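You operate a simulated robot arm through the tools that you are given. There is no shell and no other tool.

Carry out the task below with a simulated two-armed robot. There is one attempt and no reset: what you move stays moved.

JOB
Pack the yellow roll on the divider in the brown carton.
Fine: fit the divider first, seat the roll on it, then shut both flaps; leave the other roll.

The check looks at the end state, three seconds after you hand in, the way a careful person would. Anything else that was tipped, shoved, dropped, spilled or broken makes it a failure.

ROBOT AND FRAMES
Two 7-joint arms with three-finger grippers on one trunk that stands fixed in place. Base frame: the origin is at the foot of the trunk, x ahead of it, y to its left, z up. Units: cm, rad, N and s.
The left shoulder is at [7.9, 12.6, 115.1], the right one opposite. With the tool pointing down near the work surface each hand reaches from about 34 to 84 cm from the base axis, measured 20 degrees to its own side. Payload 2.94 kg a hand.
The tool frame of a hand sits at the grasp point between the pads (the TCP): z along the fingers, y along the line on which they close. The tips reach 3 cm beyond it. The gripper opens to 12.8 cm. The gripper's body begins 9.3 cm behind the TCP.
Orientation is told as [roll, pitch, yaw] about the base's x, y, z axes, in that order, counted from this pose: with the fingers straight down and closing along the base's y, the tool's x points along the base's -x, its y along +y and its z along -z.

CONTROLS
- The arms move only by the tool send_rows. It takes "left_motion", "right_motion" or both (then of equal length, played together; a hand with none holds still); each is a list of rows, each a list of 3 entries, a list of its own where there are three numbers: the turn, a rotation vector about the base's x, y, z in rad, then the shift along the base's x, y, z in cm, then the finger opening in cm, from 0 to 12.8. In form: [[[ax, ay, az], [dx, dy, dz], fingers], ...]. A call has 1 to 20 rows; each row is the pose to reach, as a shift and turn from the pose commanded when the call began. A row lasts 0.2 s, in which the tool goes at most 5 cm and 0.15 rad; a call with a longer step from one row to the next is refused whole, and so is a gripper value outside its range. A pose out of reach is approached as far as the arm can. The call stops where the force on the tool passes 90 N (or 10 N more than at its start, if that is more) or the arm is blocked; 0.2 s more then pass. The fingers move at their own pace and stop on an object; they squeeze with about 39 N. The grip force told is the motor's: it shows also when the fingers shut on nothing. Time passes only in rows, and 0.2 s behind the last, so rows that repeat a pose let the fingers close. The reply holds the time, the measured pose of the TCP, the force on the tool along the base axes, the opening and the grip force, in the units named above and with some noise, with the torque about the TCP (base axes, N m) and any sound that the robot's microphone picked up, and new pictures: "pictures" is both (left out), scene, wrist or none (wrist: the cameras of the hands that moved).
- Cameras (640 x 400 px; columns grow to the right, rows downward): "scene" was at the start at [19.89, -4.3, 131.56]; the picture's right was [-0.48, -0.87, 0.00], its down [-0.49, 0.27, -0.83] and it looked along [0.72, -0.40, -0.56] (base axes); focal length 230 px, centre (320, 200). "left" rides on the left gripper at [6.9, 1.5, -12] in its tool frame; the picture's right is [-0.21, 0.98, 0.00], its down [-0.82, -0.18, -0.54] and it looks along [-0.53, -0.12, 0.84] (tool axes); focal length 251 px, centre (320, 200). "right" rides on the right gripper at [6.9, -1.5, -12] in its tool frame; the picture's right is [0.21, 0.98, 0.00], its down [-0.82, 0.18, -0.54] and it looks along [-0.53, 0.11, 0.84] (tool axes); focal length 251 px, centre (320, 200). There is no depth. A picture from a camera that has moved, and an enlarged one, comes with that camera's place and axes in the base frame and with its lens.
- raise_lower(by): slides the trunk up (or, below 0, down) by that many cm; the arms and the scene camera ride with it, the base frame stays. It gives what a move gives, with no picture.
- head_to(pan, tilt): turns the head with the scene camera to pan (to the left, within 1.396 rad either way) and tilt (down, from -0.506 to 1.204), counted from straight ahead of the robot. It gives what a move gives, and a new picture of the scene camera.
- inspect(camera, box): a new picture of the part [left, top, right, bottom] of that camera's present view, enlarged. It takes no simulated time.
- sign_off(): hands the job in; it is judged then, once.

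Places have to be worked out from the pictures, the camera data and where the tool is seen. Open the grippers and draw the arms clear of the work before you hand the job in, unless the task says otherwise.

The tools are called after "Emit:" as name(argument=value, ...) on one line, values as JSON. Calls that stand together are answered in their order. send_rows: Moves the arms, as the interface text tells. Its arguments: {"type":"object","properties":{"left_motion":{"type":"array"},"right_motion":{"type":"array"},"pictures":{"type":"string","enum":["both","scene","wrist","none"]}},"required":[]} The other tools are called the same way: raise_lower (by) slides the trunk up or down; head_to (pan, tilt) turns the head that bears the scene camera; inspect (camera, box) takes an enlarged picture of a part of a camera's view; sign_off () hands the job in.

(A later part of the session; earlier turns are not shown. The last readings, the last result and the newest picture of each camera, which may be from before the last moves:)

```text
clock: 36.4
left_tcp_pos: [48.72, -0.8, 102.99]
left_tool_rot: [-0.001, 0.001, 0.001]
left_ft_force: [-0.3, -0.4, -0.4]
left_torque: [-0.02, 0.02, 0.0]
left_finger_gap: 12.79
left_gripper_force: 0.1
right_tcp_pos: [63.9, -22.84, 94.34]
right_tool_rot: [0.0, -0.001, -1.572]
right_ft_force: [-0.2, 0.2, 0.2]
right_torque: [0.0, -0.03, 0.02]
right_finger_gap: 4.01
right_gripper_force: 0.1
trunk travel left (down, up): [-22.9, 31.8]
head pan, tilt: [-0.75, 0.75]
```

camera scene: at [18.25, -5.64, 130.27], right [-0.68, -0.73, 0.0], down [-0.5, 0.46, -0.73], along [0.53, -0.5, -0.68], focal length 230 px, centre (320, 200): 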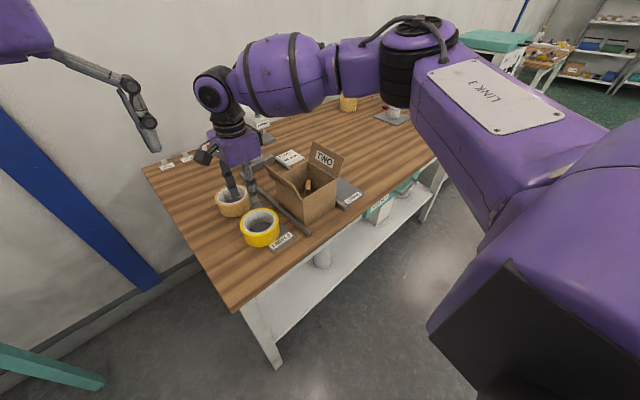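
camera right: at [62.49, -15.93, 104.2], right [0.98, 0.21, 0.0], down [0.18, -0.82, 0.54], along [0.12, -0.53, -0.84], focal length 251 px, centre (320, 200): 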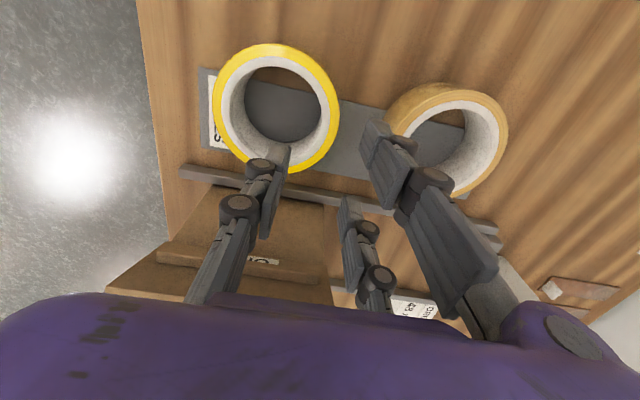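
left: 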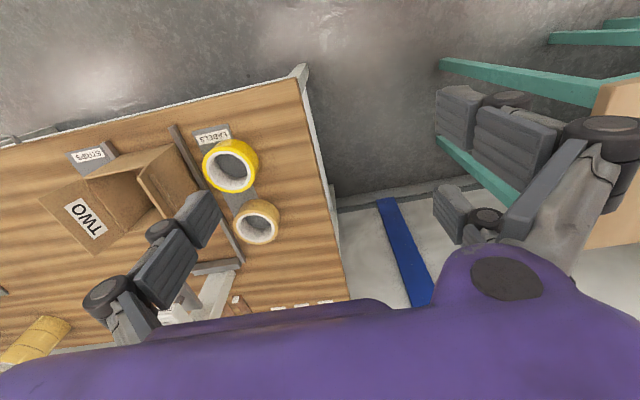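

The trunk is down and the hand is at [63.9,−22.8,94.3]. I'll line it up on the roll wall and descend to just above the roll to check.

Emit:
send_rows(right_motion=[[[0, 0, 0], [0.1, 0.9, 0], 4], [[0, 0, 0], [0.1, 0.9, -3], 4], [[0, 0, 0], [0.1, 0.9, -6], 4], [[0, 0, 0], [0.1, 0.9, -6], 4]], pictures="both")

Emit:
inspect(camera="right", box=[180, 40, 440, 260])

Emit:
inspect(camera="scene", box=[200, 60, 360, 240])

```text
clock: 37.4
left_tcp_pos: [48.88, -0.71, 103.01]
left_tool_rot: [-0.001, -0.002, 0.003]
left_ft_force: [-0.7, 0.1, 0.5]
left_torque: [-0.04, 0.02, 0.0]
left_finger_gap: 12.79
left_gripper_force: 0.0
right_tcp_pos: [63.99, -21.94, 88.24]
right_tool_rot: [-0.002, 0.002, -1.572]
right_ft_force: [0.2, -0.2, 0.2]
right_torque: [-0.04, -0.02, 0.02]
right_finger_gap: 3.95
right_gripper_force: 0.1
trunk travel left (down, up): [-22.9, 31.8]
head pan, tilt: [-0.75, 0.75]
camera scene: at [21.87, -5.66, 116.25], right [-0.68, -0.73, 0.0], down [-0.5, 0.46, -0.73], along [0.54, -0.5, -0.68], focal length 230 px, centre (320, 200)
camera right: at [62.53, -15.01, 100.24], right [0.98, 0.22, 0.0], down [0.18, -0.82, 0.54], along [0.12, -0.53, -0.84], focal length 251 px, centre (320, 200)
```

scene: 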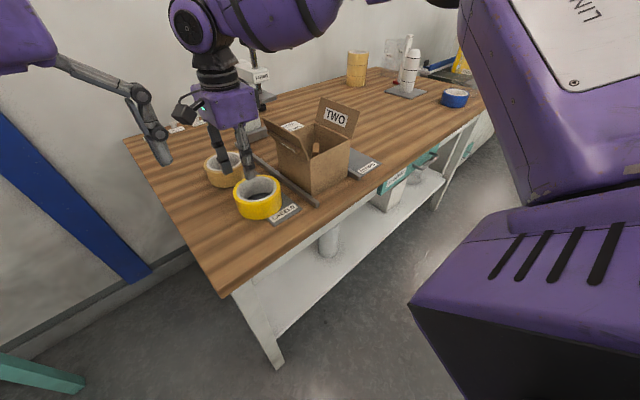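
right: 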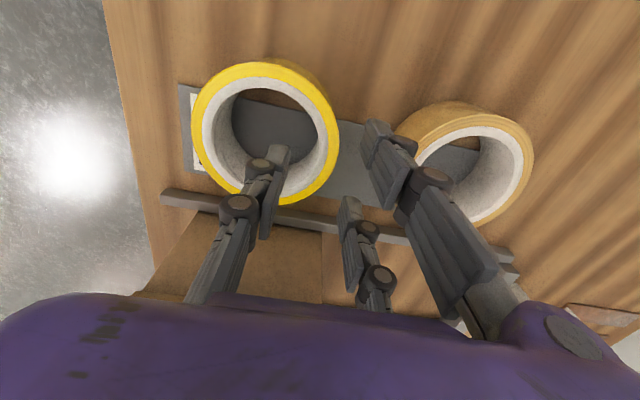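

```text
1.82 times, centred on (310, 150) of right
camera zoom: at [62.53, -15.01, 100.24], right [0.98, 0.22, 0.0], down [0.18, -0.82, 0.54], along [0.12, -0.53, -0.84], focal length 457 px, centre (338, 291)
```

zoom: 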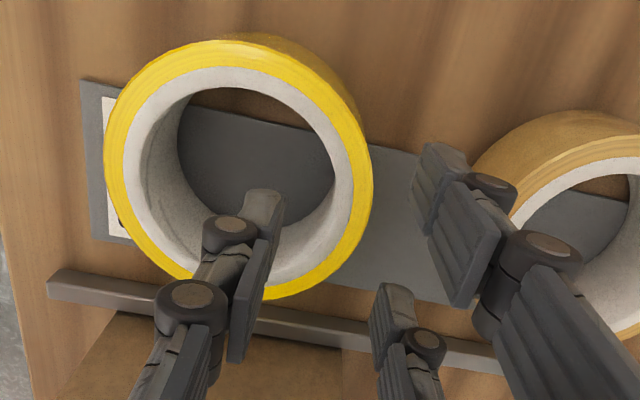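

```text
2.22 times, centred on (280, 150) of scene
camera zoom: at [21.87, -5.66, 116.25], right [-0.68, -0.73, 0.0], down [-0.5, 0.46, -0.73], along [0.54, -0.5, -0.68], focal length 512 px, centre (409, 311)
```

zoom: 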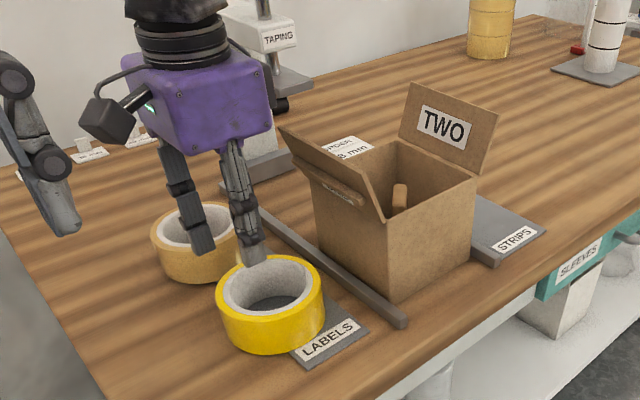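

The roll is confirmed at about [59.95,−21.95], so the hand is lined up with the thumb over the core and the fingers outside. I'll lower so the tips reach about 3 cm down the wall, then check the force.

Emit:
send_rows(right_motion=[[[0, 0, 0], [0, 0.3, -1.5], 4], [[0, 0, 0], [0, 0.3, -3], 4], [[0, 0, 0], [0, 0.3, -4], 4], [[0, 0, 0], [0, 0.3, -4.8], 4], [[0, 0, 0], [0, 0.3, -4.8], 4]], pictures="both")

Emit:
inspect(camera="right", box=[180, 40, 440, 260])

Emit:
inspect(camera="scene", box=[180, 80, 320, 240])

```text
clock: 38.6
left_tcp_pos: [48.88, -0.57, 103.01]
left_tool_rot: [0.001, 0.0, 0.001]
left_ft_force: [0.1, -0.1, -0.7]
left_torque: [-0.02, -0.03, 0.0]
left_finger_gap: 12.79
left_gripper_force: 0.1
right_tcp_pos: [64.04, -21.7, 83.35]
right_tool_rot: [0.0, -0.001, -1.569]
right_ft_force: [-0.6, -0.5, 0.3]
right_torque: [-0.01, -0.02, 0.02]
right_finger_gap: 3.97
right_gripper_force: 0.1
trunk travel left (down, up): [-22.9, 31.8]
head pan, tilt: [-0.75, 0.75]
camera scene: at [21.89, -5.66, 116.25], right [-0.68, -0.73, 0.0], down [-0.5, 0.46, -0.73], along [0.54, -0.5, -0.68], focal length 230 px, centre (320, 200)
camera right: at [62.53, -14.71, 95.45], right [0.98, 0.22, 0.0], down [0.18, -0.82, 0.54], along [0.12, -0.53, -0.84], focal length 251 px, centre (320, 200)
```

scene: 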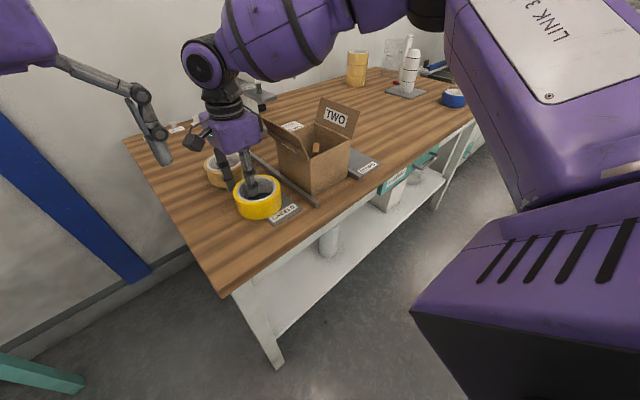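
right: 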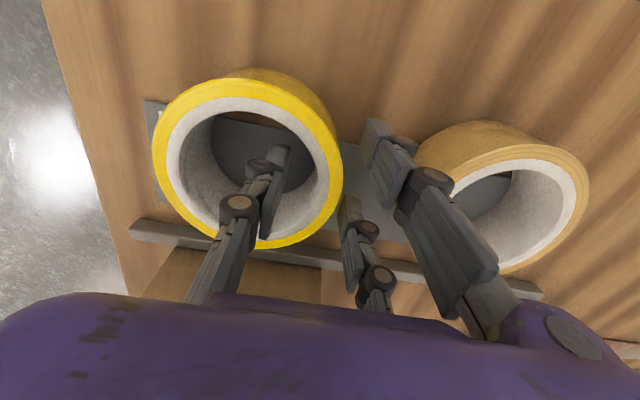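

```text
1.82 times, centred on (310, 150) of right
camera zoom: at [62.53, -14.71, 95.45], right [0.98, 0.22, 0.0], down [0.18, -0.82, 0.54], along [0.12, -0.53, -0.84], focal length 457 px, centre (338, 291)
```

zoom: 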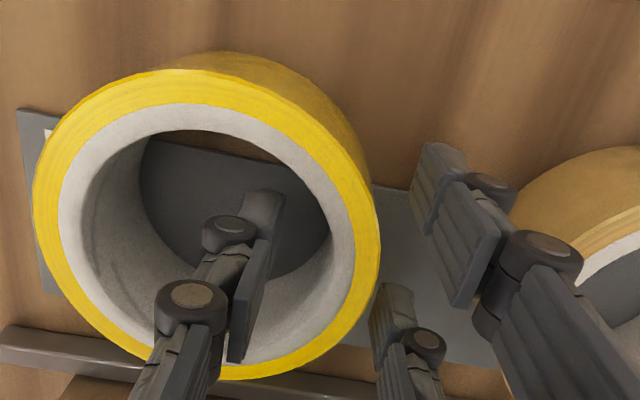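

```text
2.50 times, centred on (250, 160) of scene
camera zoom: at [21.89, -5.66, 116.25], right [-0.68, -0.73, 0.0], down [-0.5, 0.46, -0.73], along [0.54, -0.5, -0.68], focal length 576 px, centre (495, 300)
```

zoom: 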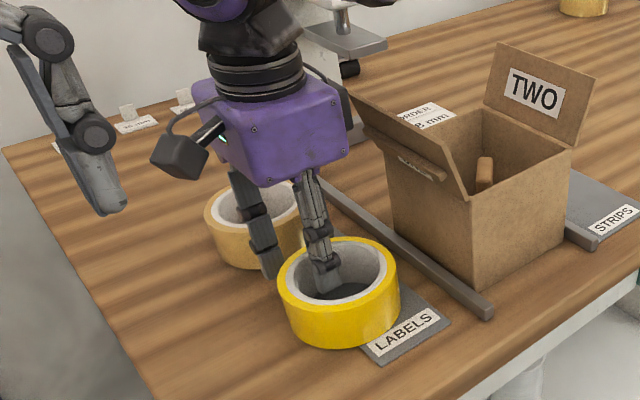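

The thumb is inside the core, both fingers are outside, and there is no contact force. I'll close on the wall.

Emit:
send_rows(right_motion=[[[0, 0, 0], [0, 0, 0], 3], [[0, 0, 0], [0, 0, 0], 2.2], [[0, 0, 0], [0, 0, 0], 1.6], [[0, 0, 0], [0, 0, 0], 1], [[0, 0, 0], [0, 0, 0], 0.5], [[0, 0, 0], [0, 0, 0], 0.5], [[0, 0, 0], [0, 0, 0], 0.5]], pictures="both")

Emit:
inspect(camera="right", box=[180, 40, 440, 260])

Emit:
inspect(camera="scene", box=[180, 80, 320, 240])

```text
clock: 40.2
left_tcp_pos: [48.87, -0.75, 103.05]
left_tool_rot: [0.001, 0.0, 0.003]
left_ft_force: [-0.2, 0.0, 0.8]
left_torque: [0.0, 0.01, 0.03]
left_finger_gap: 12.8
left_gripper_force: 0.0
right_tcp_pos: [64.0, -21.68, 83.31]
right_tool_rot: [0.0, -0.002, -1.571]
right_ft_force: [0.4, -0.8, 0.3]
right_torque: [-0.01, 0.04, 0.06]
right_finger_gap: 1.22
right_gripper_force: 38.3
trunk travel left (down, up): [-22.9, 31.8]
head pan, tilt: [-0.75, 0.75]
camera scene: at [21.9, -5.67, 116.24], right [-0.68, -0.73, 0.0], down [-0.5, 0.47, -0.73], along [0.54, -0.5, -0.68], focal length 230 px, centre (320, 200)
camera right: at [62.54, -14.72, 95.43], right [0.98, 0.22, 0.0], down [0.18, -0.82, 0.54], along [0.12, -0.53, -0.84], focal length 251 px, centre (320, 200)
```

scene: 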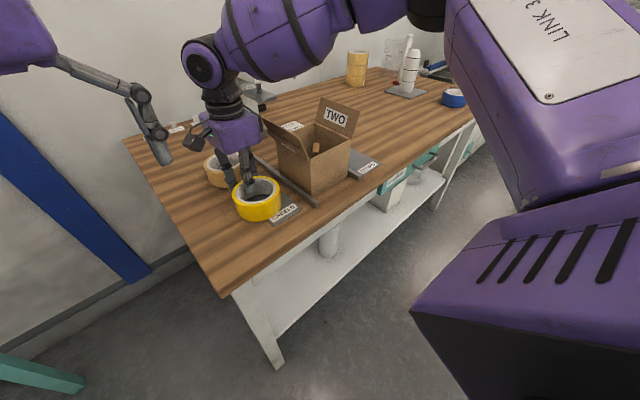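
right: 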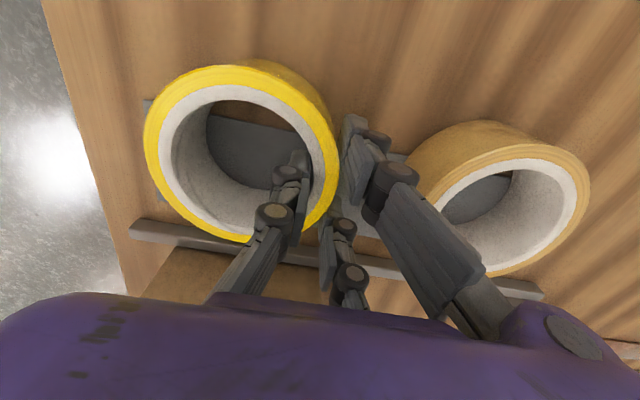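

```text
1.82 times, centred on (310, 150) of right
camera zoom: at [62.54, -14.72, 95.43], right [0.98, 0.22, 0.0], down [0.18, -0.82, 0.54], along [0.12, -0.53, -0.84], focal length 457 px, centre (338, 291)
```

zoom: 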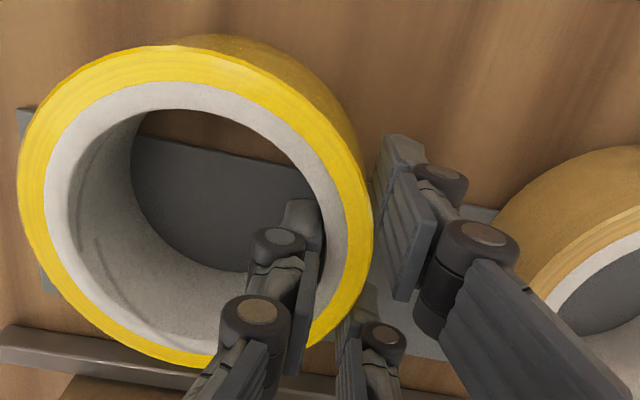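

```text
2.50 times, centred on (250, 160) of scene
camera zoom: at [21.9, -5.67, 116.24], right [-0.68, -0.73, 0.0], down [-0.5, 0.47, -0.73], along [0.54, -0.5, -0.68], focal length 576 px, centre (495, 300)
```

zoom: 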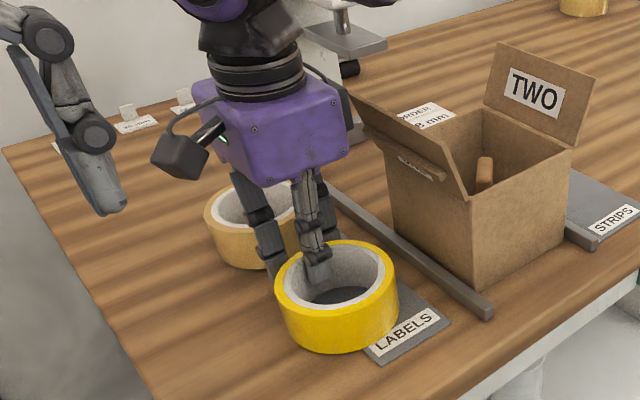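

The grip is firm, with a 1.22 cm gap and 38 N. I'll lift slowly by a few centimetres and check for slip or sag.

Emit:
send_rows(right_motion=[[[0, 0, 0], [0, 0, 0.4], 0.5], [[0, 0, 0], [0, 0, 0.8], 0.5], [[0, 0, 0], [0, 0, 1.4], 0.5], [[0, 0, 0], [0, 0, 2.2], 0.5], [[0, 0, 0], [0, 0, 3], 0.5], [[0, 0, 0], [0, 0, 4], 0.5], [[0, 0, 0], [0, 0, 4], 0.5]], pictures="both")

Emit:
inspect(camera="scene", box=[180, 80, 320, 240])

Emit:
inspect(camera="right", box=[120, 30, 440, 260])

```text
clock: 41.8
left_tcp_pos: [48.93, -0.82, 103.05]
left_tool_rot: [0.0, 0.001, 0.003]
left_ft_force: [0.7, -0.3, -0.5]
left_torque: [0.0, 0.0, 0.02]
left_finger_gap: 12.81
left_gripper_force: 0.1
right_tcp_pos: [64.04, -21.79, 87.48]
right_tool_rot: [-0.001, -0.001, -1.568]
right_ft_force: [0.5, -0.1, -1.7]
right_torque: [0.03, -0.02, -0.02]
right_finger_gap: 1.21
right_gripper_force: 39.5
trunk travel left (down, up): [-22.9, 31.8]
head pan, tilt: [-0.75, 0.75]
camera scene: at [21.92, -5.67, 116.24], right [-0.68, -0.73, 0.0], down [-0.5, 0.47, -0.73], along [0.53, -0.5, -0.68], focal length 230 px, centre (320, 200)
camera right: at [62.58, -14.74, 99.43], right [0.98, 0.22, 0.0], down [0.18, -0.82, 0.54], along [0.12, -0.53, -0.84], focal length 251 px, centre (320, 200)
```

scene: 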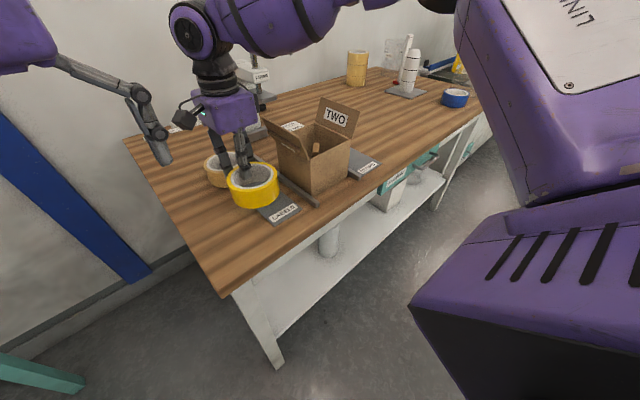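
right: 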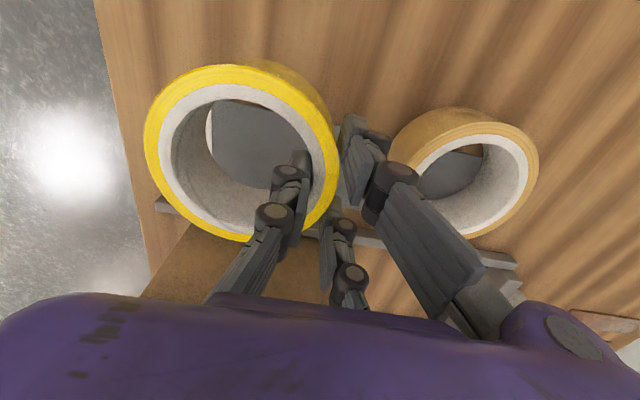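

```text
2.50 times, centred on (250, 160) of scene
camera zoom: at [21.92, -5.67, 116.24], right [-0.68, -0.73, 0.0], down [-0.5, 0.47, -0.73], along [0.53, -0.5, -0.68], focal length 576 px, centre (495, 300)
```

zoom: 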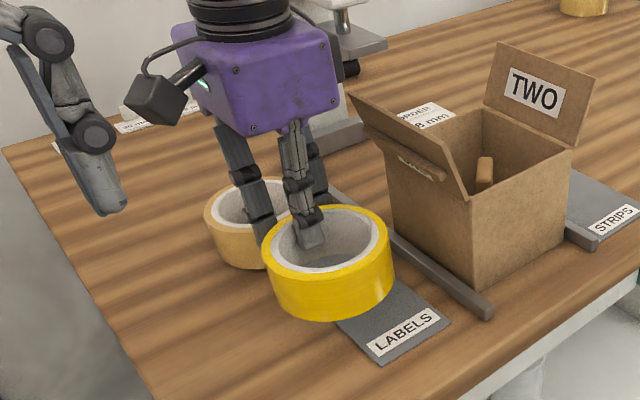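

```text
1.74 times, centred on (280, 145) of right
camera zoom: at [62.58, -14.74, 99.43], right [0.98, 0.22, 0.0], down [0.18, -0.82, 0.54], along [0.12, -0.53, -0.84], focal length 437 px, centre (390, 296)
```

zoom: 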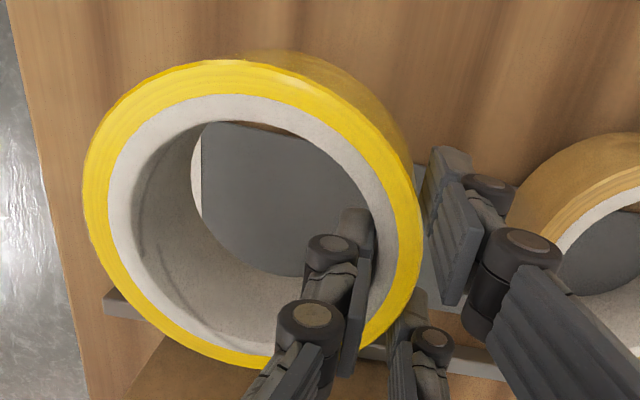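

The roll is held level with no slip, at about 1.7 N. I'll lift it over flap ONE and carry it above the carton.

Emit:
send_rows(right_motion=[[[0, 0, 0], [0, 0, 3], 0.5], [[0, 0, 0], [0, 0, 6], 0.5], [[0, 0, 0], [0, 0, 9], 0.5], [[0, 0, 0], [0, 0, 12], 0.5], [[0, 0, 0], [0, 0, 15], 0.5], [[0, 0, 0], [0, 0, 16], 0.5], [[0, 0, 0], [-0.1, -3, 16], 0.5], [[0, 0, 0], [-0.2, -6.5, 16], 0.5], [[0, 0, 0], [-0.3, -10, 16], 0.5], [[0, 0, 0], [-0.4, -13.5, 16], 0.5], [[0, 0, 0], [-0.5, -16, 16], 0.5], [[0, 0, 0], [-0.5, -17, 16], 0.5], [[0, 0, 0], [-0.5, -17, 16], 0.5]], pictures="both")

Emit:
inspect(camera="scene", box=[210, 60, 390, 220])

Emit:
inspect(camera="right", box=[100, 30, 420, 280])

```text
clock: 44.6
left_tcp_pos: [48.76, -0.76, 103.01]
left_tool_rot: [0.002, 0.001, 0.001]
left_ft_force: [-0.2, 0.3, 0.2]
left_torque: [-0.01, 0.05, 0.02]
left_finger_gap: 12.8
left_gripper_force: 0.1
right_tcp_pos: [63.63, -38.79, 103.46]
right_tool_rot: [-0.001, 0.0, -1.571]
right_ft_force: [0.0, 0.2, -1.0]
right_torque: [0.02, -0.03, 0.01]
right_finger_gap: 1.22
right_gripper_force: 38.7
trunk travel left (down, up): [-22.9, 31.8]
head pan, tilt: [-0.75, 0.75]
camera scene: at [21.28, -6.27, 116.25], right [-0.75, -0.66, 0.0], down [-0.45, 0.51, -0.73], along [0.48, -0.55, -0.68], focal length 230 px, centre (320, 200)
camera right: at [62.07, -31.81, 115.44], right [0.98, 0.22, 0.0], down [0.18, -0.82, 0.54], along [0.12, -0.53, -0.84], focal length 251 px, centre (320, 200)
```

scene: 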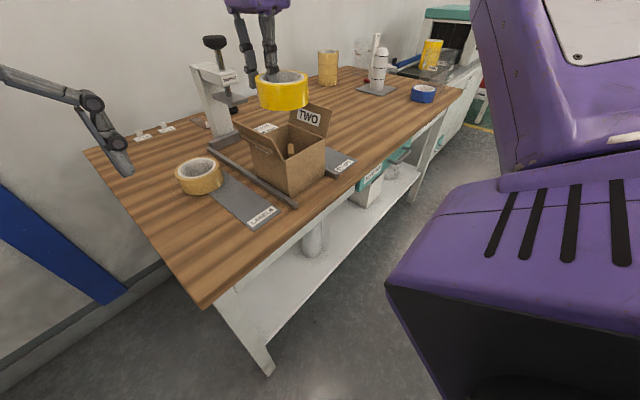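
right: 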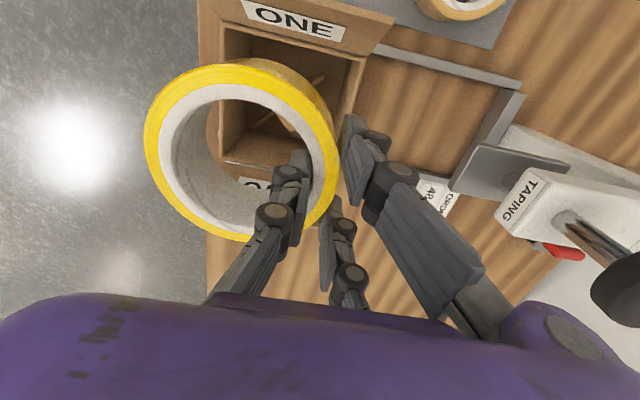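

```text
2.50 times, centred on (300, 140) of scene
camera zoom: at [21.28, -6.27, 116.25], right [-0.75, -0.66, 0.0], down [-0.45, 0.51, -0.73], along [0.48, -0.55, -0.68], focal length 576 px, centre (370, 350)
```

zoom: 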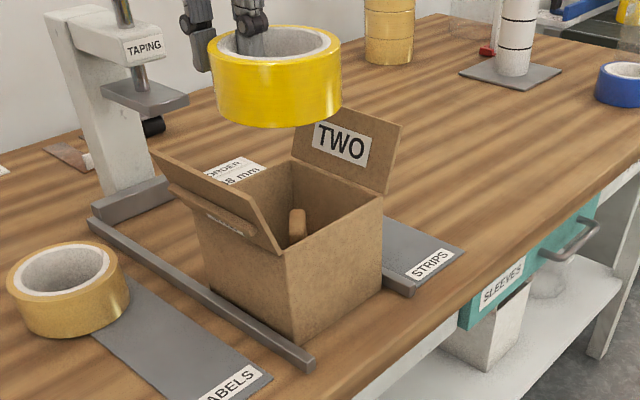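

```text
1.60 times, centred on (260, 155) of right
camera zoom: at [62.07, -31.81, 115.44], right [0.98, 0.22, 0.0], down [0.18, -0.82, 0.54], along [0.12, -0.53, -0.84], focal length 402 px, centre (416, 272)
```

zoom: 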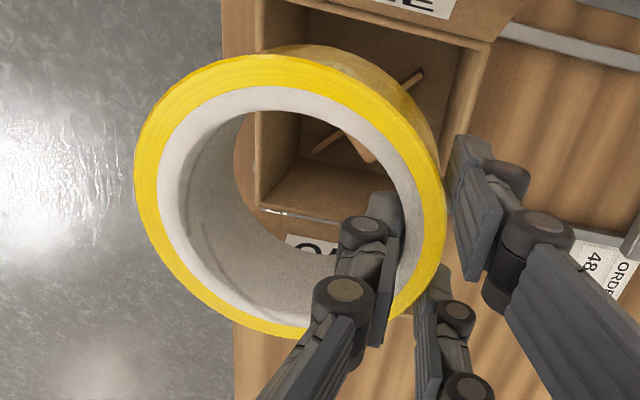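

The roll hangs level above the carton, but the finger knuckles leave almost no room beside the +x wall. Leaning the hand about 12° so the knuckles tip inward gives clearance on both sides, and the roll's −x edge then touches the divider first. I'll tilt and come down to just above the rim to check alignment.

Emit:
send_rows(right_motion=[[[0, -0.105, 0], [-0.2, 0, 0], 0.5], [[0, -0.209, 0], [-0.35, 0, 0], 0.5], [[0, -0.209, 0], [-0.35, 0, -3], 0.5], [[0, -0.209, 0], [-0.35, 0, -5.5], 0.5], [[0, -0.209, 0], [-0.35, 0, -6.5], 0.5], [[0, -0.209, 0], [-0.35, 0, -6.5], 0.5]], pictures="both")

Emit:
inspect(camera="scene", box=[220, 70, 360, 220])

Emit:
inspect(camera="right", box=[120, 20, 400, 260])

```text
clock: 46.0
left_tcp_pos: [48.86, -0.76, 103.04]
left_tool_rot: [-0.001, 0.0, 0.003]
left_ft_force: [0.2, -0.5, 0.3]
left_torque: [0.02, 0.03, 0.01]
left_finger_gap: 12.81
left_gripper_force: 0.0
right_tcp_pos: [63.23, -38.64, 96.84]
right_tool_rot: [0.207, 0.001, -1.57]
right_ft_force: [-0.6, -1.5, -1.5]
right_torque: [0.03, -0.05, -0.02]
right_finger_gap: 1.22
right_gripper_force: 38.7
trunk travel left (down, up): [-22.9, 31.8]
head pan, tilt: [-0.75, 0.75]
camera scene: at [20.97, -6.54, 116.26], right [-0.79, -0.62, 0.0], down [-0.42, 0.53, -0.73], along [0.45, -0.58, -0.68], focal length 230 px, centre (320, 200)
camera right: at [59.26, -31.73, 108.31], right [0.96, 0.22, 0.2], down [0.07, -0.82, 0.57], along [0.29, -0.53, -0.8], focal length 251 px, centre (320, 200)
```

scene: 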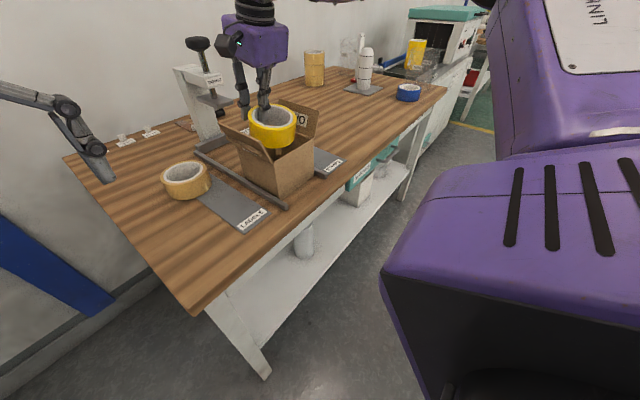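
right: 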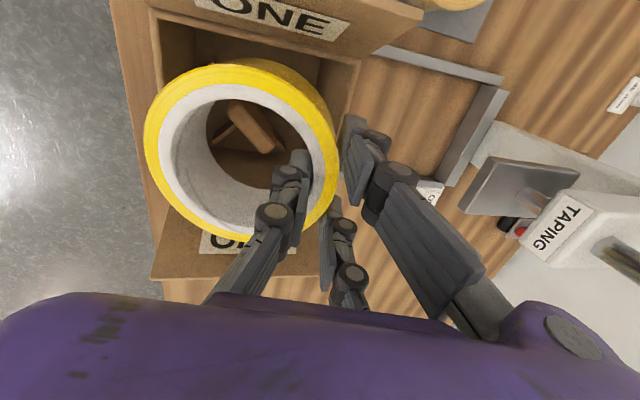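

```text
2.67 times, centred on (290, 145) of scene
camera zoom: at [20.97, -6.54, 116.26], right [-0.79, -0.62, 0.0], down [-0.42, 0.53, -0.73], along [0.45, -0.58, -0.68], focal length 614 px, centre (400, 347)
```

zoom: 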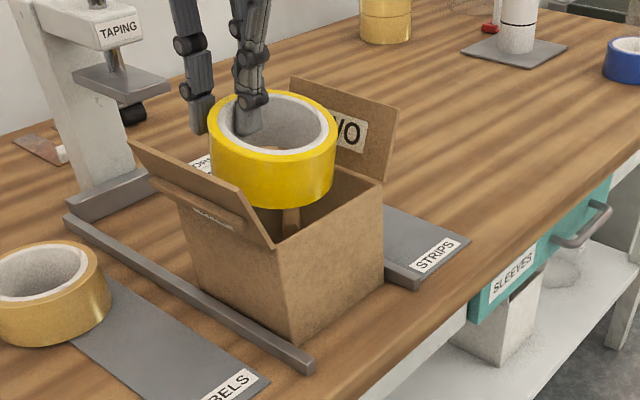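

```text
1.67 times, centred on (260, 140) of right
camera zoom: at [59.26, -31.73, 108.31], right [0.96, 0.22, 0.2], down [0.07, -0.82, 0.57], along [0.29, -0.53, -0.8], focal length 419 px, centre (420, 300)
```

zoom: 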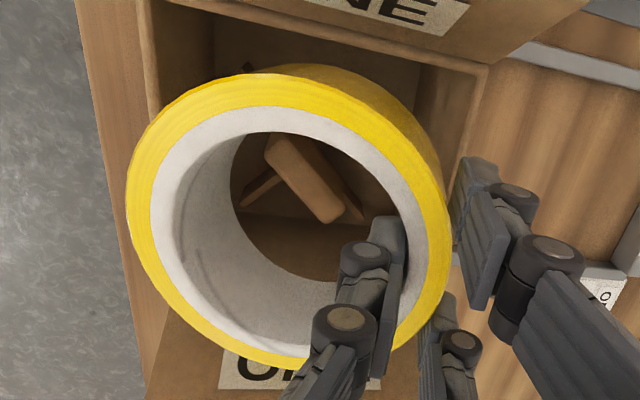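

The tilted roll lines up with the opening, with about 0.3 cm to spare on the −x side. I'll nudge +0.1 in x and lower into the carton in small steps while watching the force.

Emit:
send_rows(right_motion=[[[0, 0, 0], [0.1, -0.1, -1], 0.5], [[0, 0, 0], [0.1, -0.1, -2], 0.5], [[0, 0, 0], [0.1, -0.1, -3], 0.5], [[0, 0, 0], [0.1, -0.1, -4], 0.5], [[0, 0, 0], [0.1, -0.1, -5], 0.5], [[0, 0, 0], [0.1, -0.1, -5], 0.5]], pictures="both")

Emit:
inspect(camera="right", box=[120, 20, 400, 260])

Emit:
inspect(camera="scene", box=[220, 80, 340, 210])

```text
clock: 47.4
left_tcp_pos: [48.87, -0.77, 103.01]
left_tool_rot: [0.001, 0.0, 0.0]
left_ft_force: [-0.6, 0.4, 0.4]
left_torque: [0.0, -0.01, -0.01]
left_finger_gap: 12.81
left_gripper_force: 0.1
right_tcp_pos: [63.41, -38.85, 91.8]
right_tool_rot: [0.206, 0.0, -1.57]
right_ft_force: [-0.3, 0.0, -1.5]
right_torque: [0.0, -0.07, 0.04]
right_finger_gap: 1.22
right_gripper_force: 39.6
trunk travel left (down, up): [-22.9, 31.8]
head pan, tilt: [-0.75, 0.75]
camera scene: at [21.06, -6.54, 116.37], right [-0.78, -0.62, 0.0], down [-0.42, 0.52, -0.74], along [0.46, -0.58, -0.67], focal length 230 px, centre (320, 200)
camera right: at [59.4, -31.89, 103.29], right [0.96, 0.21, 0.2], down [0.07, -0.82, 0.57], along [0.29, -0.53, -0.8], focal length 251 px, centre (320, 200)
```

scene: 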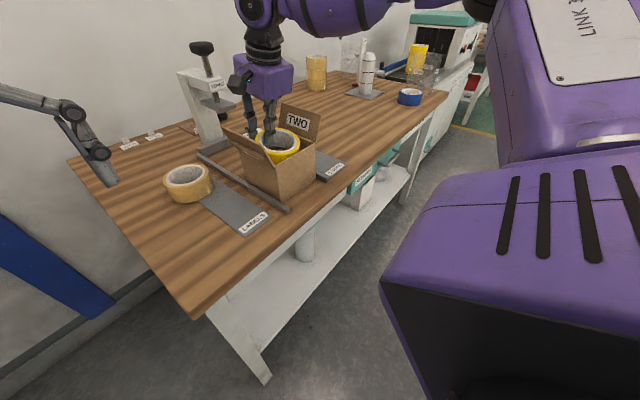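
right: 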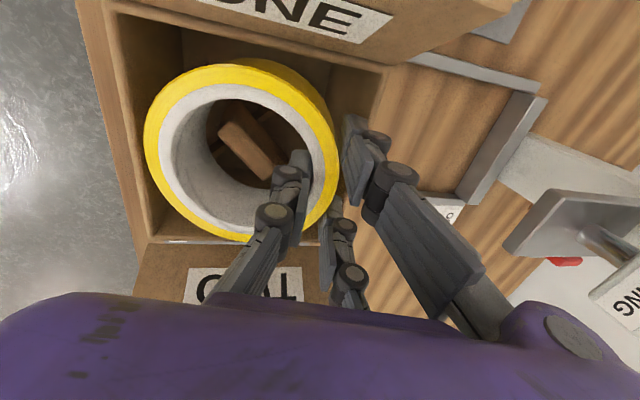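

```text
1.67 times, centred on (260, 140) of right
camera zoom: at [59.4, -31.89, 103.29], right [0.96, 0.21, 0.2], down [0.07, -0.82, 0.57], along [0.29, -0.53, -0.8], focal length 419 px, centre (420, 300)
```

zoom: 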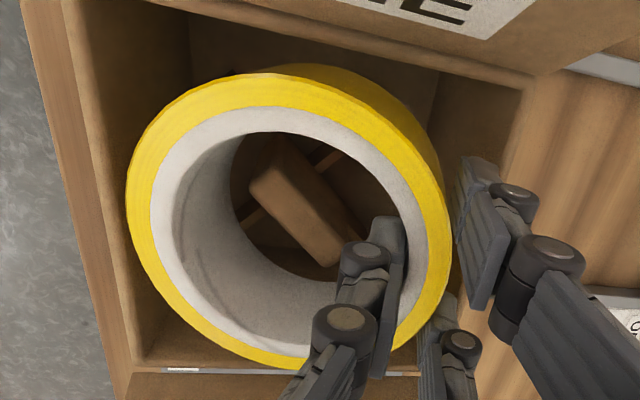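

```text
3.08 times, centred on (280, 145) of scene
camera zoom: at [21.06, -6.54, 116.37], right [-0.78, -0.62, 0.0], down [-0.42, 0.52, -0.74], along [0.46, -0.58, -0.67], focal length 709 px, centre (443, 369)
```

zoom: 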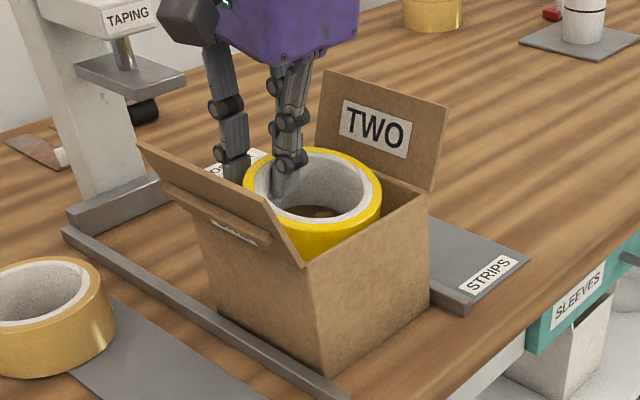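

The roll is entering cleanly with about 0.65 cm to spare on the −x side. I'll shift −0.25 in x to balance the knuckle side and keep lowering slowly.

Emit:
send_rows(right_motion=[[[0, 0, 0], [-0.25, 0, -0.5], 0.5], [[0, 0, 0], [-0.25, 0, -1.2], 0.5], [[0, 0, 0], [-0.25, 0, -1.9], 0.5], [[0, 0, 0], [-0.25, 0, -2.6], 0.5], [[0, 0, 0], [-0.25, 0, -3.2], 0.5], [[0, 0, 0], [-0.25, 0, -3.6], 0.5], [[0, 0, 0], [-0.25, 0, -3.6], 0.5]], pictures="both")

Emit:
inspect(camera="right", box=[120, 20, 400, 260])

Emit:
inspect(camera="scene", box=[220, 80, 340, 210])

```text
clock: 49.0
left_tcp_pos: [48.72, -0.6, 102.9]
left_tool_rot: [0.001, -0.001, 0.003]
left_ft_force: [1.0, 0.4, -0.3]
left_torque: [0.01, 0.02, 0.0]
left_finger_gap: 12.81
left_gripper_force: 0.1
right_tcp_pos: [63.02, -38.82, 88.29]
right_tool_rot: [0.207, -0.001, -1.57]
right_ft_force: [0.5, -0.4, 1.4]
right_torque: [0.08, 0.11, 0.0]
right_finger_gap: 1.23
right_gripper_force: 38.6
trunk travel left (down, up): [-22.9, 31.8]
head pan, tilt: [-0.75, 0.75]
camera scene: at [21.1, -6.51, 116.4], right [-0.78, -0.63, 0.0], down [-0.42, 0.52, -0.74], along [0.47, -0.58, -0.67], focal length 230 px, centre (320, 200)
camera right: at [59.12, -31.84, 99.73], right [0.96, 0.22, 0.2], down [0.07, -0.82, 0.57], along [0.29, -0.53, -0.8], focal length 251 px, centre (320, 200)
```

scene: 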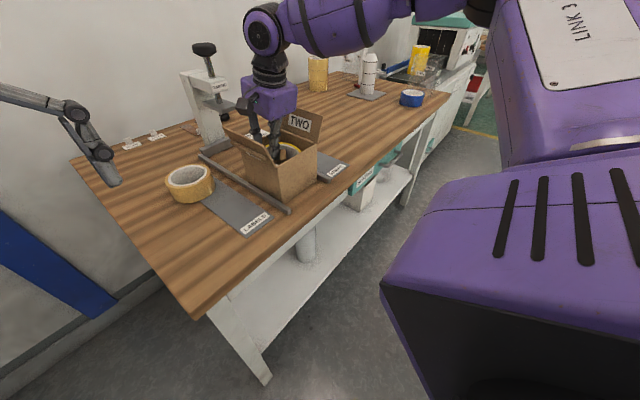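
right: 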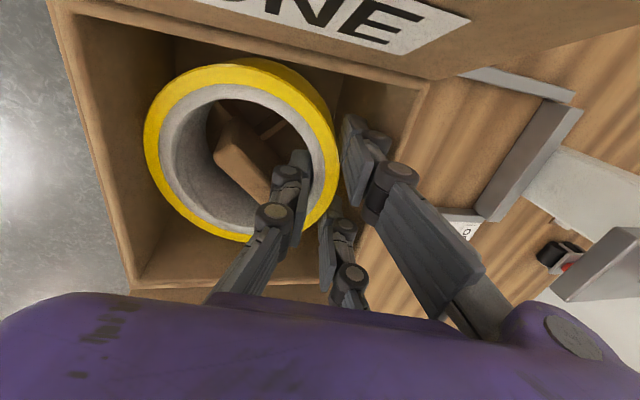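

```text
1.67 times, centred on (260, 140) of right
camera zoom: at [59.12, -31.84, 99.73], right [0.96, 0.22, 0.2], down [0.07, -0.82, 0.57], along [0.29, -0.53, -0.8], focal length 419 px, centre (420, 300)
```

zoom: 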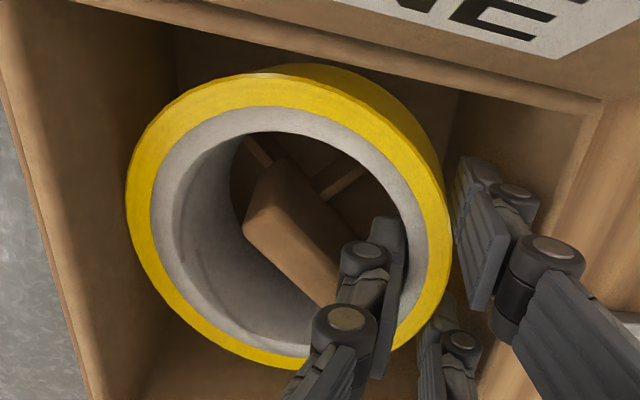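

```text
3.08 times, centred on (280, 145) of scene
camera zoom: at [21.1, -6.51, 116.4], right [-0.78, -0.63, 0.0], down [-0.42, 0.52, -0.74], along [0.47, -0.58, -0.67], focal length 709 px, centre (443, 369)
```

zoom: 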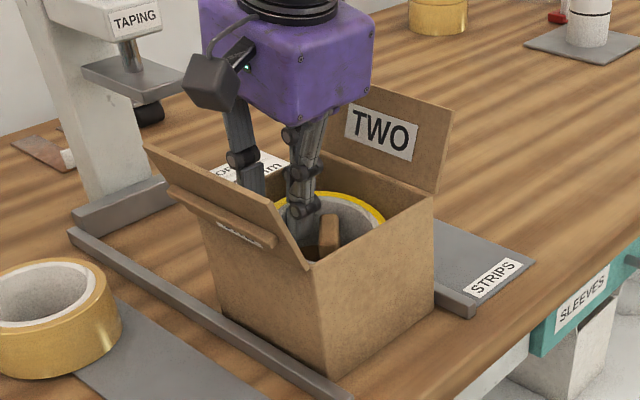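

A light contact of about 3 N, located near the −x/+y arm, shows the roll touching the divider. I'll lower 0.3 cm more, open just enough to let the roll settle, and look.

Emit:
send_rows(right_motion=[[[0, 0, 0], [0, 0, -0.3], 0.5], [[0, 0, 0], [0, 0, -0.3], 1.6], [[0, 0, 0], [-0.1, 0, -0.3], 2.0], [[0, 0, 0], [-0.15, 0, -0.3], 2.3], [[0, 0, 0], [-0.15, 0, -0.3], 2.3]], pictures="both")

Emit:
inspect(camera="right", box=[120, 20, 400, 260])

Emit:
inspect(camera="scene", box=[220, 80, 340, 210])

```text
clock: 50.2
left_tcp_pos: [48.86, -0.86, 102.98]
left_tool_rot: [0.0, 0.001, 0.001]
left_ft_force: [-0.4, -1.0, 0.1]
left_torque: [-0.02, -0.01, 0.01]
left_finger_gap: 12.81
left_gripper_force: 0.0
right_tcp_pos: [63.05, -38.81, 88.09]
right_tool_rot: [0.208, 0.0, -1.57]
right_ft_force: [-0.3, 0.3, 0.4]
right_torque: [0.01, -0.02, 0.0]
right_finger_gap: 2.28
right_gripper_force: 0.0
trunk travel left (down, up): [-22.9, 31.8]
head pan, tilt: [-0.75, 0.75]
camera scene: at [21.07, -6.51, 116.34], right [-0.78, -0.63, 0.0], down [-0.42, 0.52, -0.74], along [0.46, -0.58, -0.67], focal length 230 px, centre (320, 200)
camera right: at [58.96, -31.86, 99.45], right [0.96, 0.22, 0.2], down [0.07, -0.82, 0.57], along [0.29, -0.53, -0.8], focal length 251 px, centre (320, 200)
```

scene: 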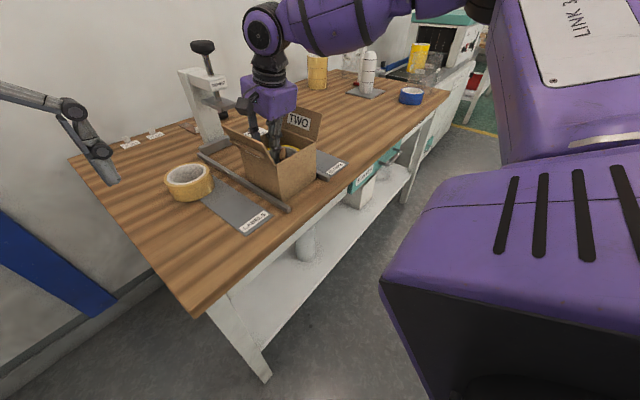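
right: 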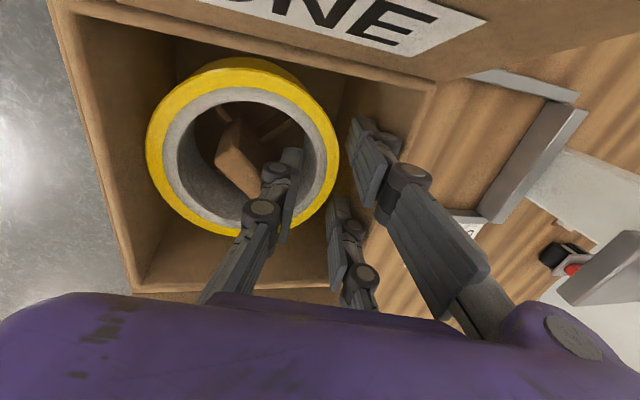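

```text
1.67 times, centred on (260, 140) of right
camera zoom: at [58.96, -31.86, 99.45], right [0.96, 0.22, 0.2], down [0.07, -0.82, 0.57], along [0.29, -0.53, -0.8], focal length 419 px, centre (420, 300)
```

zoom: 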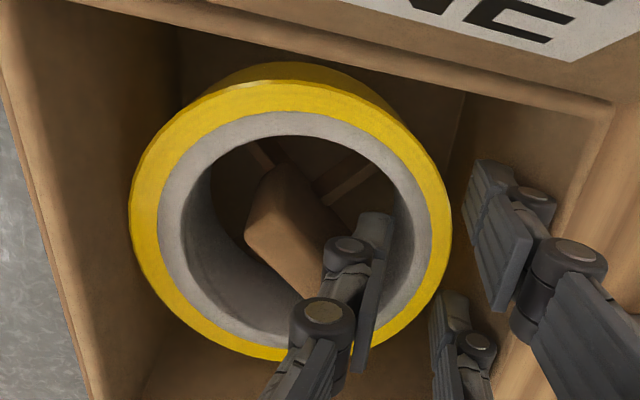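

```text
3.08 times, centred on (280, 145) of scene
camera zoom: at [21.07, -6.51, 116.34], right [-0.78, -0.63, 0.0], down [-0.42, 0.52, -0.74], along [0.46, -0.58, -0.67], focal length 709 px, centre (443, 369)
```

zoom: 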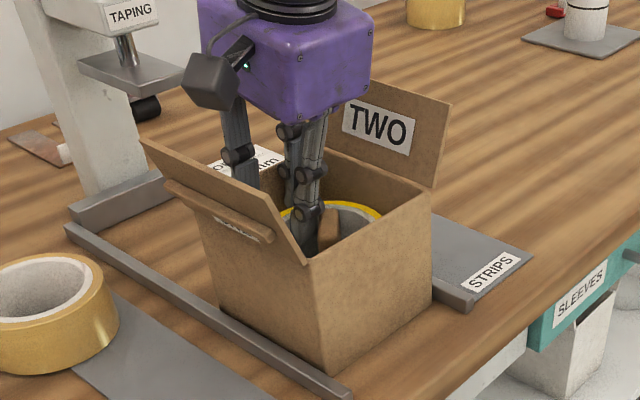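

The roll has settled flat on the divider and the fingers are free of it with no force. I'll lift the hand straight up out of the carton.

Emit:
send_rows(right_motion=[[[0, 0, 0], [0, 0, 0.7], 2.3], [[0, 0, 0], [0, 0, 1.5], 2.3], [[0, 0, 0], [0, 0, 2.5], 2.3], [[0, 0, 0], [0, 0, 4], 2.3], [[0, 0, 0], [0, 0, 6], 2.3], [[0, 0, 0], [0, 0, 9], 2.3], [[0, 0, 0], [0, 0, 12], 2.3], [[0, 0.105, 0], [0, 0, 15], 2.3], [[0, 0.209, 0], [0, 0, 17], 2.3], [[0, 0.209, 0], [0, 4, 17], 2.3], [[0, 0.209, 0], [0, 4, 17], 2.3]], pictures="both")

Emit:
inspect(camera="right", box=[180, 40, 420, 260])

Emit:
inspect(camera="scene", box=[210, 80, 350, 220])

```text
clock: 52.6
left_tcp_pos: [48.73, -0.9, 102.93]
left_tool_rot: [0.002, -0.001, 0.003]
left_ft_force: [-0.3, -0.3, -0.8]
left_torque: [0.03, 0.01, -0.01]
left_finger_gap: 12.79
left_gripper_force: 0.1
right_tcp_pos: [62.76, -34.78, 104.87]
right_tool_rot: [-0.004, -0.001, -1.571]
right_ft_force: [0.3, -0.5, -0.8]
right_torque: [0.0, -0.01, -0.01]
right_finger_gap: 2.31
right_gripper_force: 0.0
trunk travel left (down, up): [-22.9, 31.8]
head pan, tilt: [-0.75, 0.75]
camera scene: at [21.11, -6.64, 116.48], right [-0.78, -0.62, 0.0], down [-0.41, 0.52, -0.75], along [0.47, -0.59, -0.66], focal length 230 px, centre (320, 200)
camera right: at [61.33, -27.95, 116.87], right [0.98, 0.21, 0.0], down [0.18, -0.82, 0.54], along [0.11, -0.53, -0.84], focal length 251 px, centre (320, 200)
```

scene: 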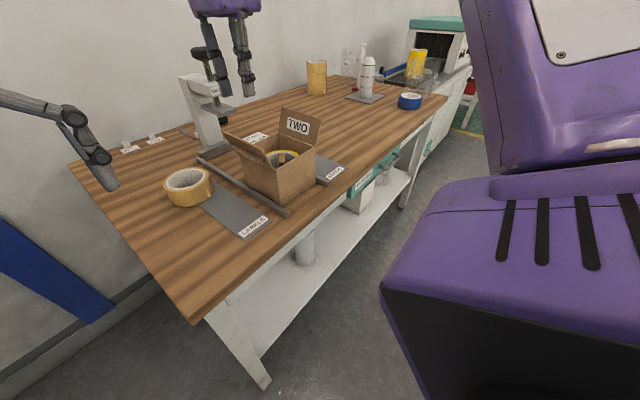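
right: 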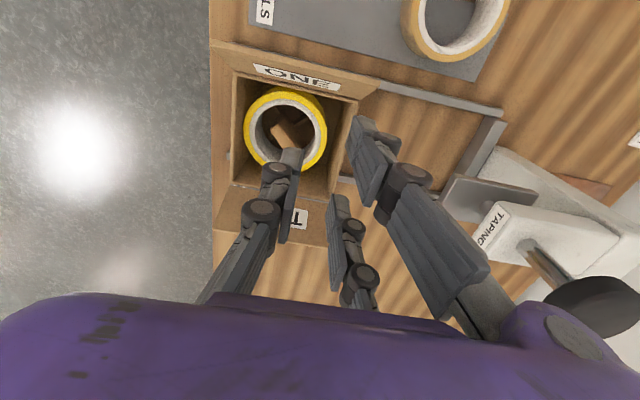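

```text
1.82 times, centred on (300, 150) of right
camera zoom: at [61.33, -27.95, 116.87], right [0.98, 0.21, 0.0], down [0.18, -0.82, 0.54], along [0.11, -0.53, -0.84], focal length 457 px, centre (356, 291)
```

zoom: 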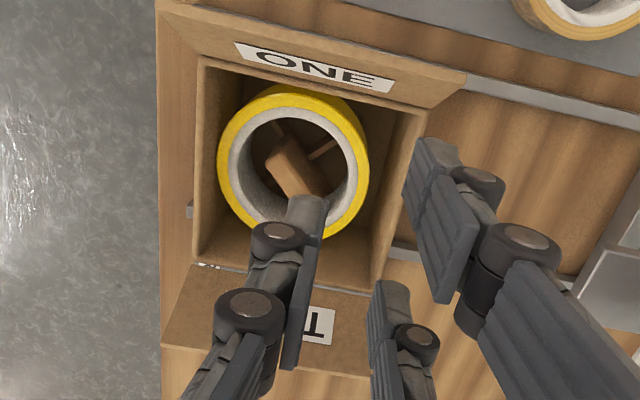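

```text
2.86 times, centred on (280, 150) of scene
camera zoom: at [21.11, -6.64, 116.48], right [-0.78, -0.62, 0.0], down [-0.41, 0.52, -0.75], along [0.47, -0.59, -0.66], focal length 658 px, centre (434, 343)
```

zoom: 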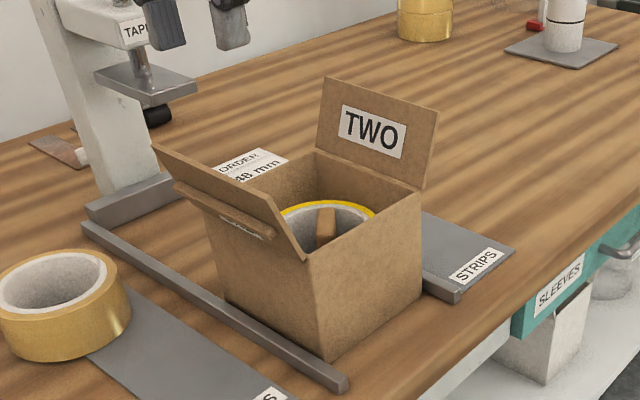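

The yellow roll is seated in the carton, with its top at z≈86.5 against a rim at 89.4. Now flap ONE: I'll close the fingers, go to its outer (+y) side, and come down with the tips near z≈93.5.

Emit:
send_rows(right_motion=[[[0, 0, 0], [-1, 4, 0], 1], [[0, 0, 0], [-2, 8, 0], 0], [[0, 0, 0], [-3.3, 11, -2], 0], [[0, 0, 0], [-3.3, 11, -6], 0], [[0, 0, 0], [-3.3, 11, -8.4], 0], [[0, 0, 0], [-3.3, 11, -8.4], 0]], pictures="both")

Emit:
inspect(camera="scene", box=[190, 70, 350, 220])

Emit:
inspect(camera="right", box=[180, 100, 420, 300])

```text
clock: 54.0
left_tcp_pos: [48.83, -0.79, 102.97]
left_tool_rot: [-0.001, 0.001, 0.002]
left_ft_force: [-0.2, 0.6, -0.9]
left_torque: [0.0, 0.03, 0.02]
left_finger_gap: 12.78
left_gripper_force: 0.0
right_tcp_pos: [59.67, -24.04, 96.62]
right_tool_rot: [0.001, -0.001, -1.571]
right_ft_force: [0.0, -1.0, 0.2]
right_torque: [0.0, -0.02, -0.02]
right_finger_gap: 0.01
right_gripper_force: 3.1
trunk travel left (down, up): [-22.9, 31.8]
head pan, tilt: [-0.75, 0.75]
camera scene: at [21.05, -6.53, 116.35], right [-0.78, -0.62, 0.0], down [-0.42, 0.53, -0.74], along [0.46, -0.58, -0.67], focal length 230 px, centre (320, 200)
camera right: at [58.12, -16.92, 108.56], right [0.98, 0.22, 0.0], down [0.18, -0.82, 0.54], along [0.12, -0.53, -0.84], focal length 251 px, centre (320, 200)
```

scene: 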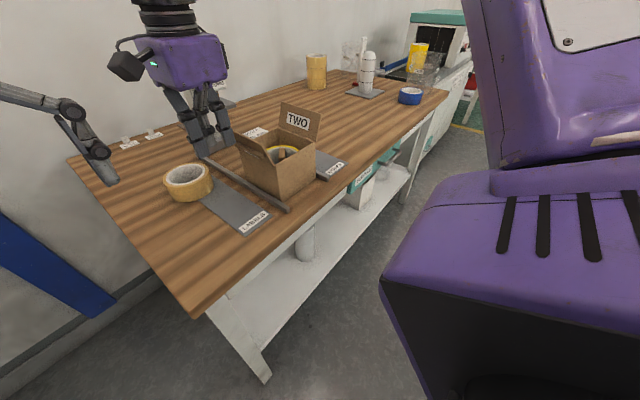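
right: 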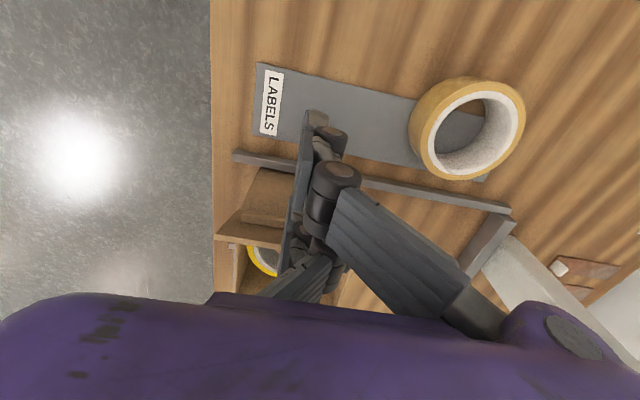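

```text
2.67 times, centred on (270, 145) of scene
camera zoom: at [21.05, -6.53, 116.35], right [-0.78, -0.62, 0.0], down [-0.42, 0.53, -0.74], along [0.46, -0.58, -0.67], focal length 614 px, centre (453, 347)
```

zoom: 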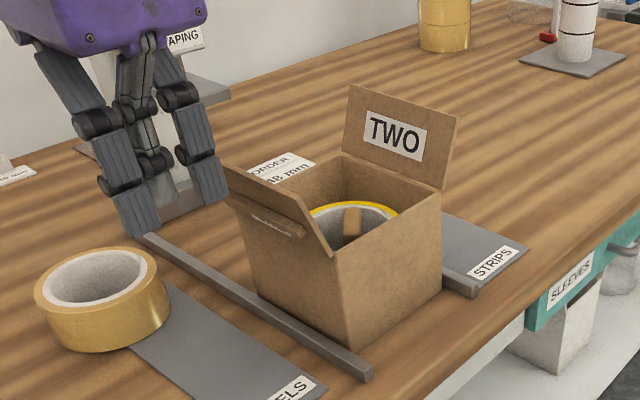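

```text
2.00 times, centred on (300, 200) of right
camera zoom: at [58.12, -16.92, 108.56], right [0.98, 0.22, 0.0], down [0.18, -0.82, 0.54], along [0.12, -0.53, -0.84], focal length 503 px, centre (360, 200)
```

zoom: 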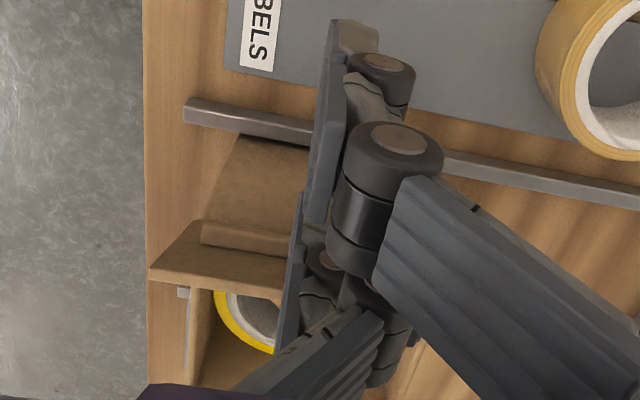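

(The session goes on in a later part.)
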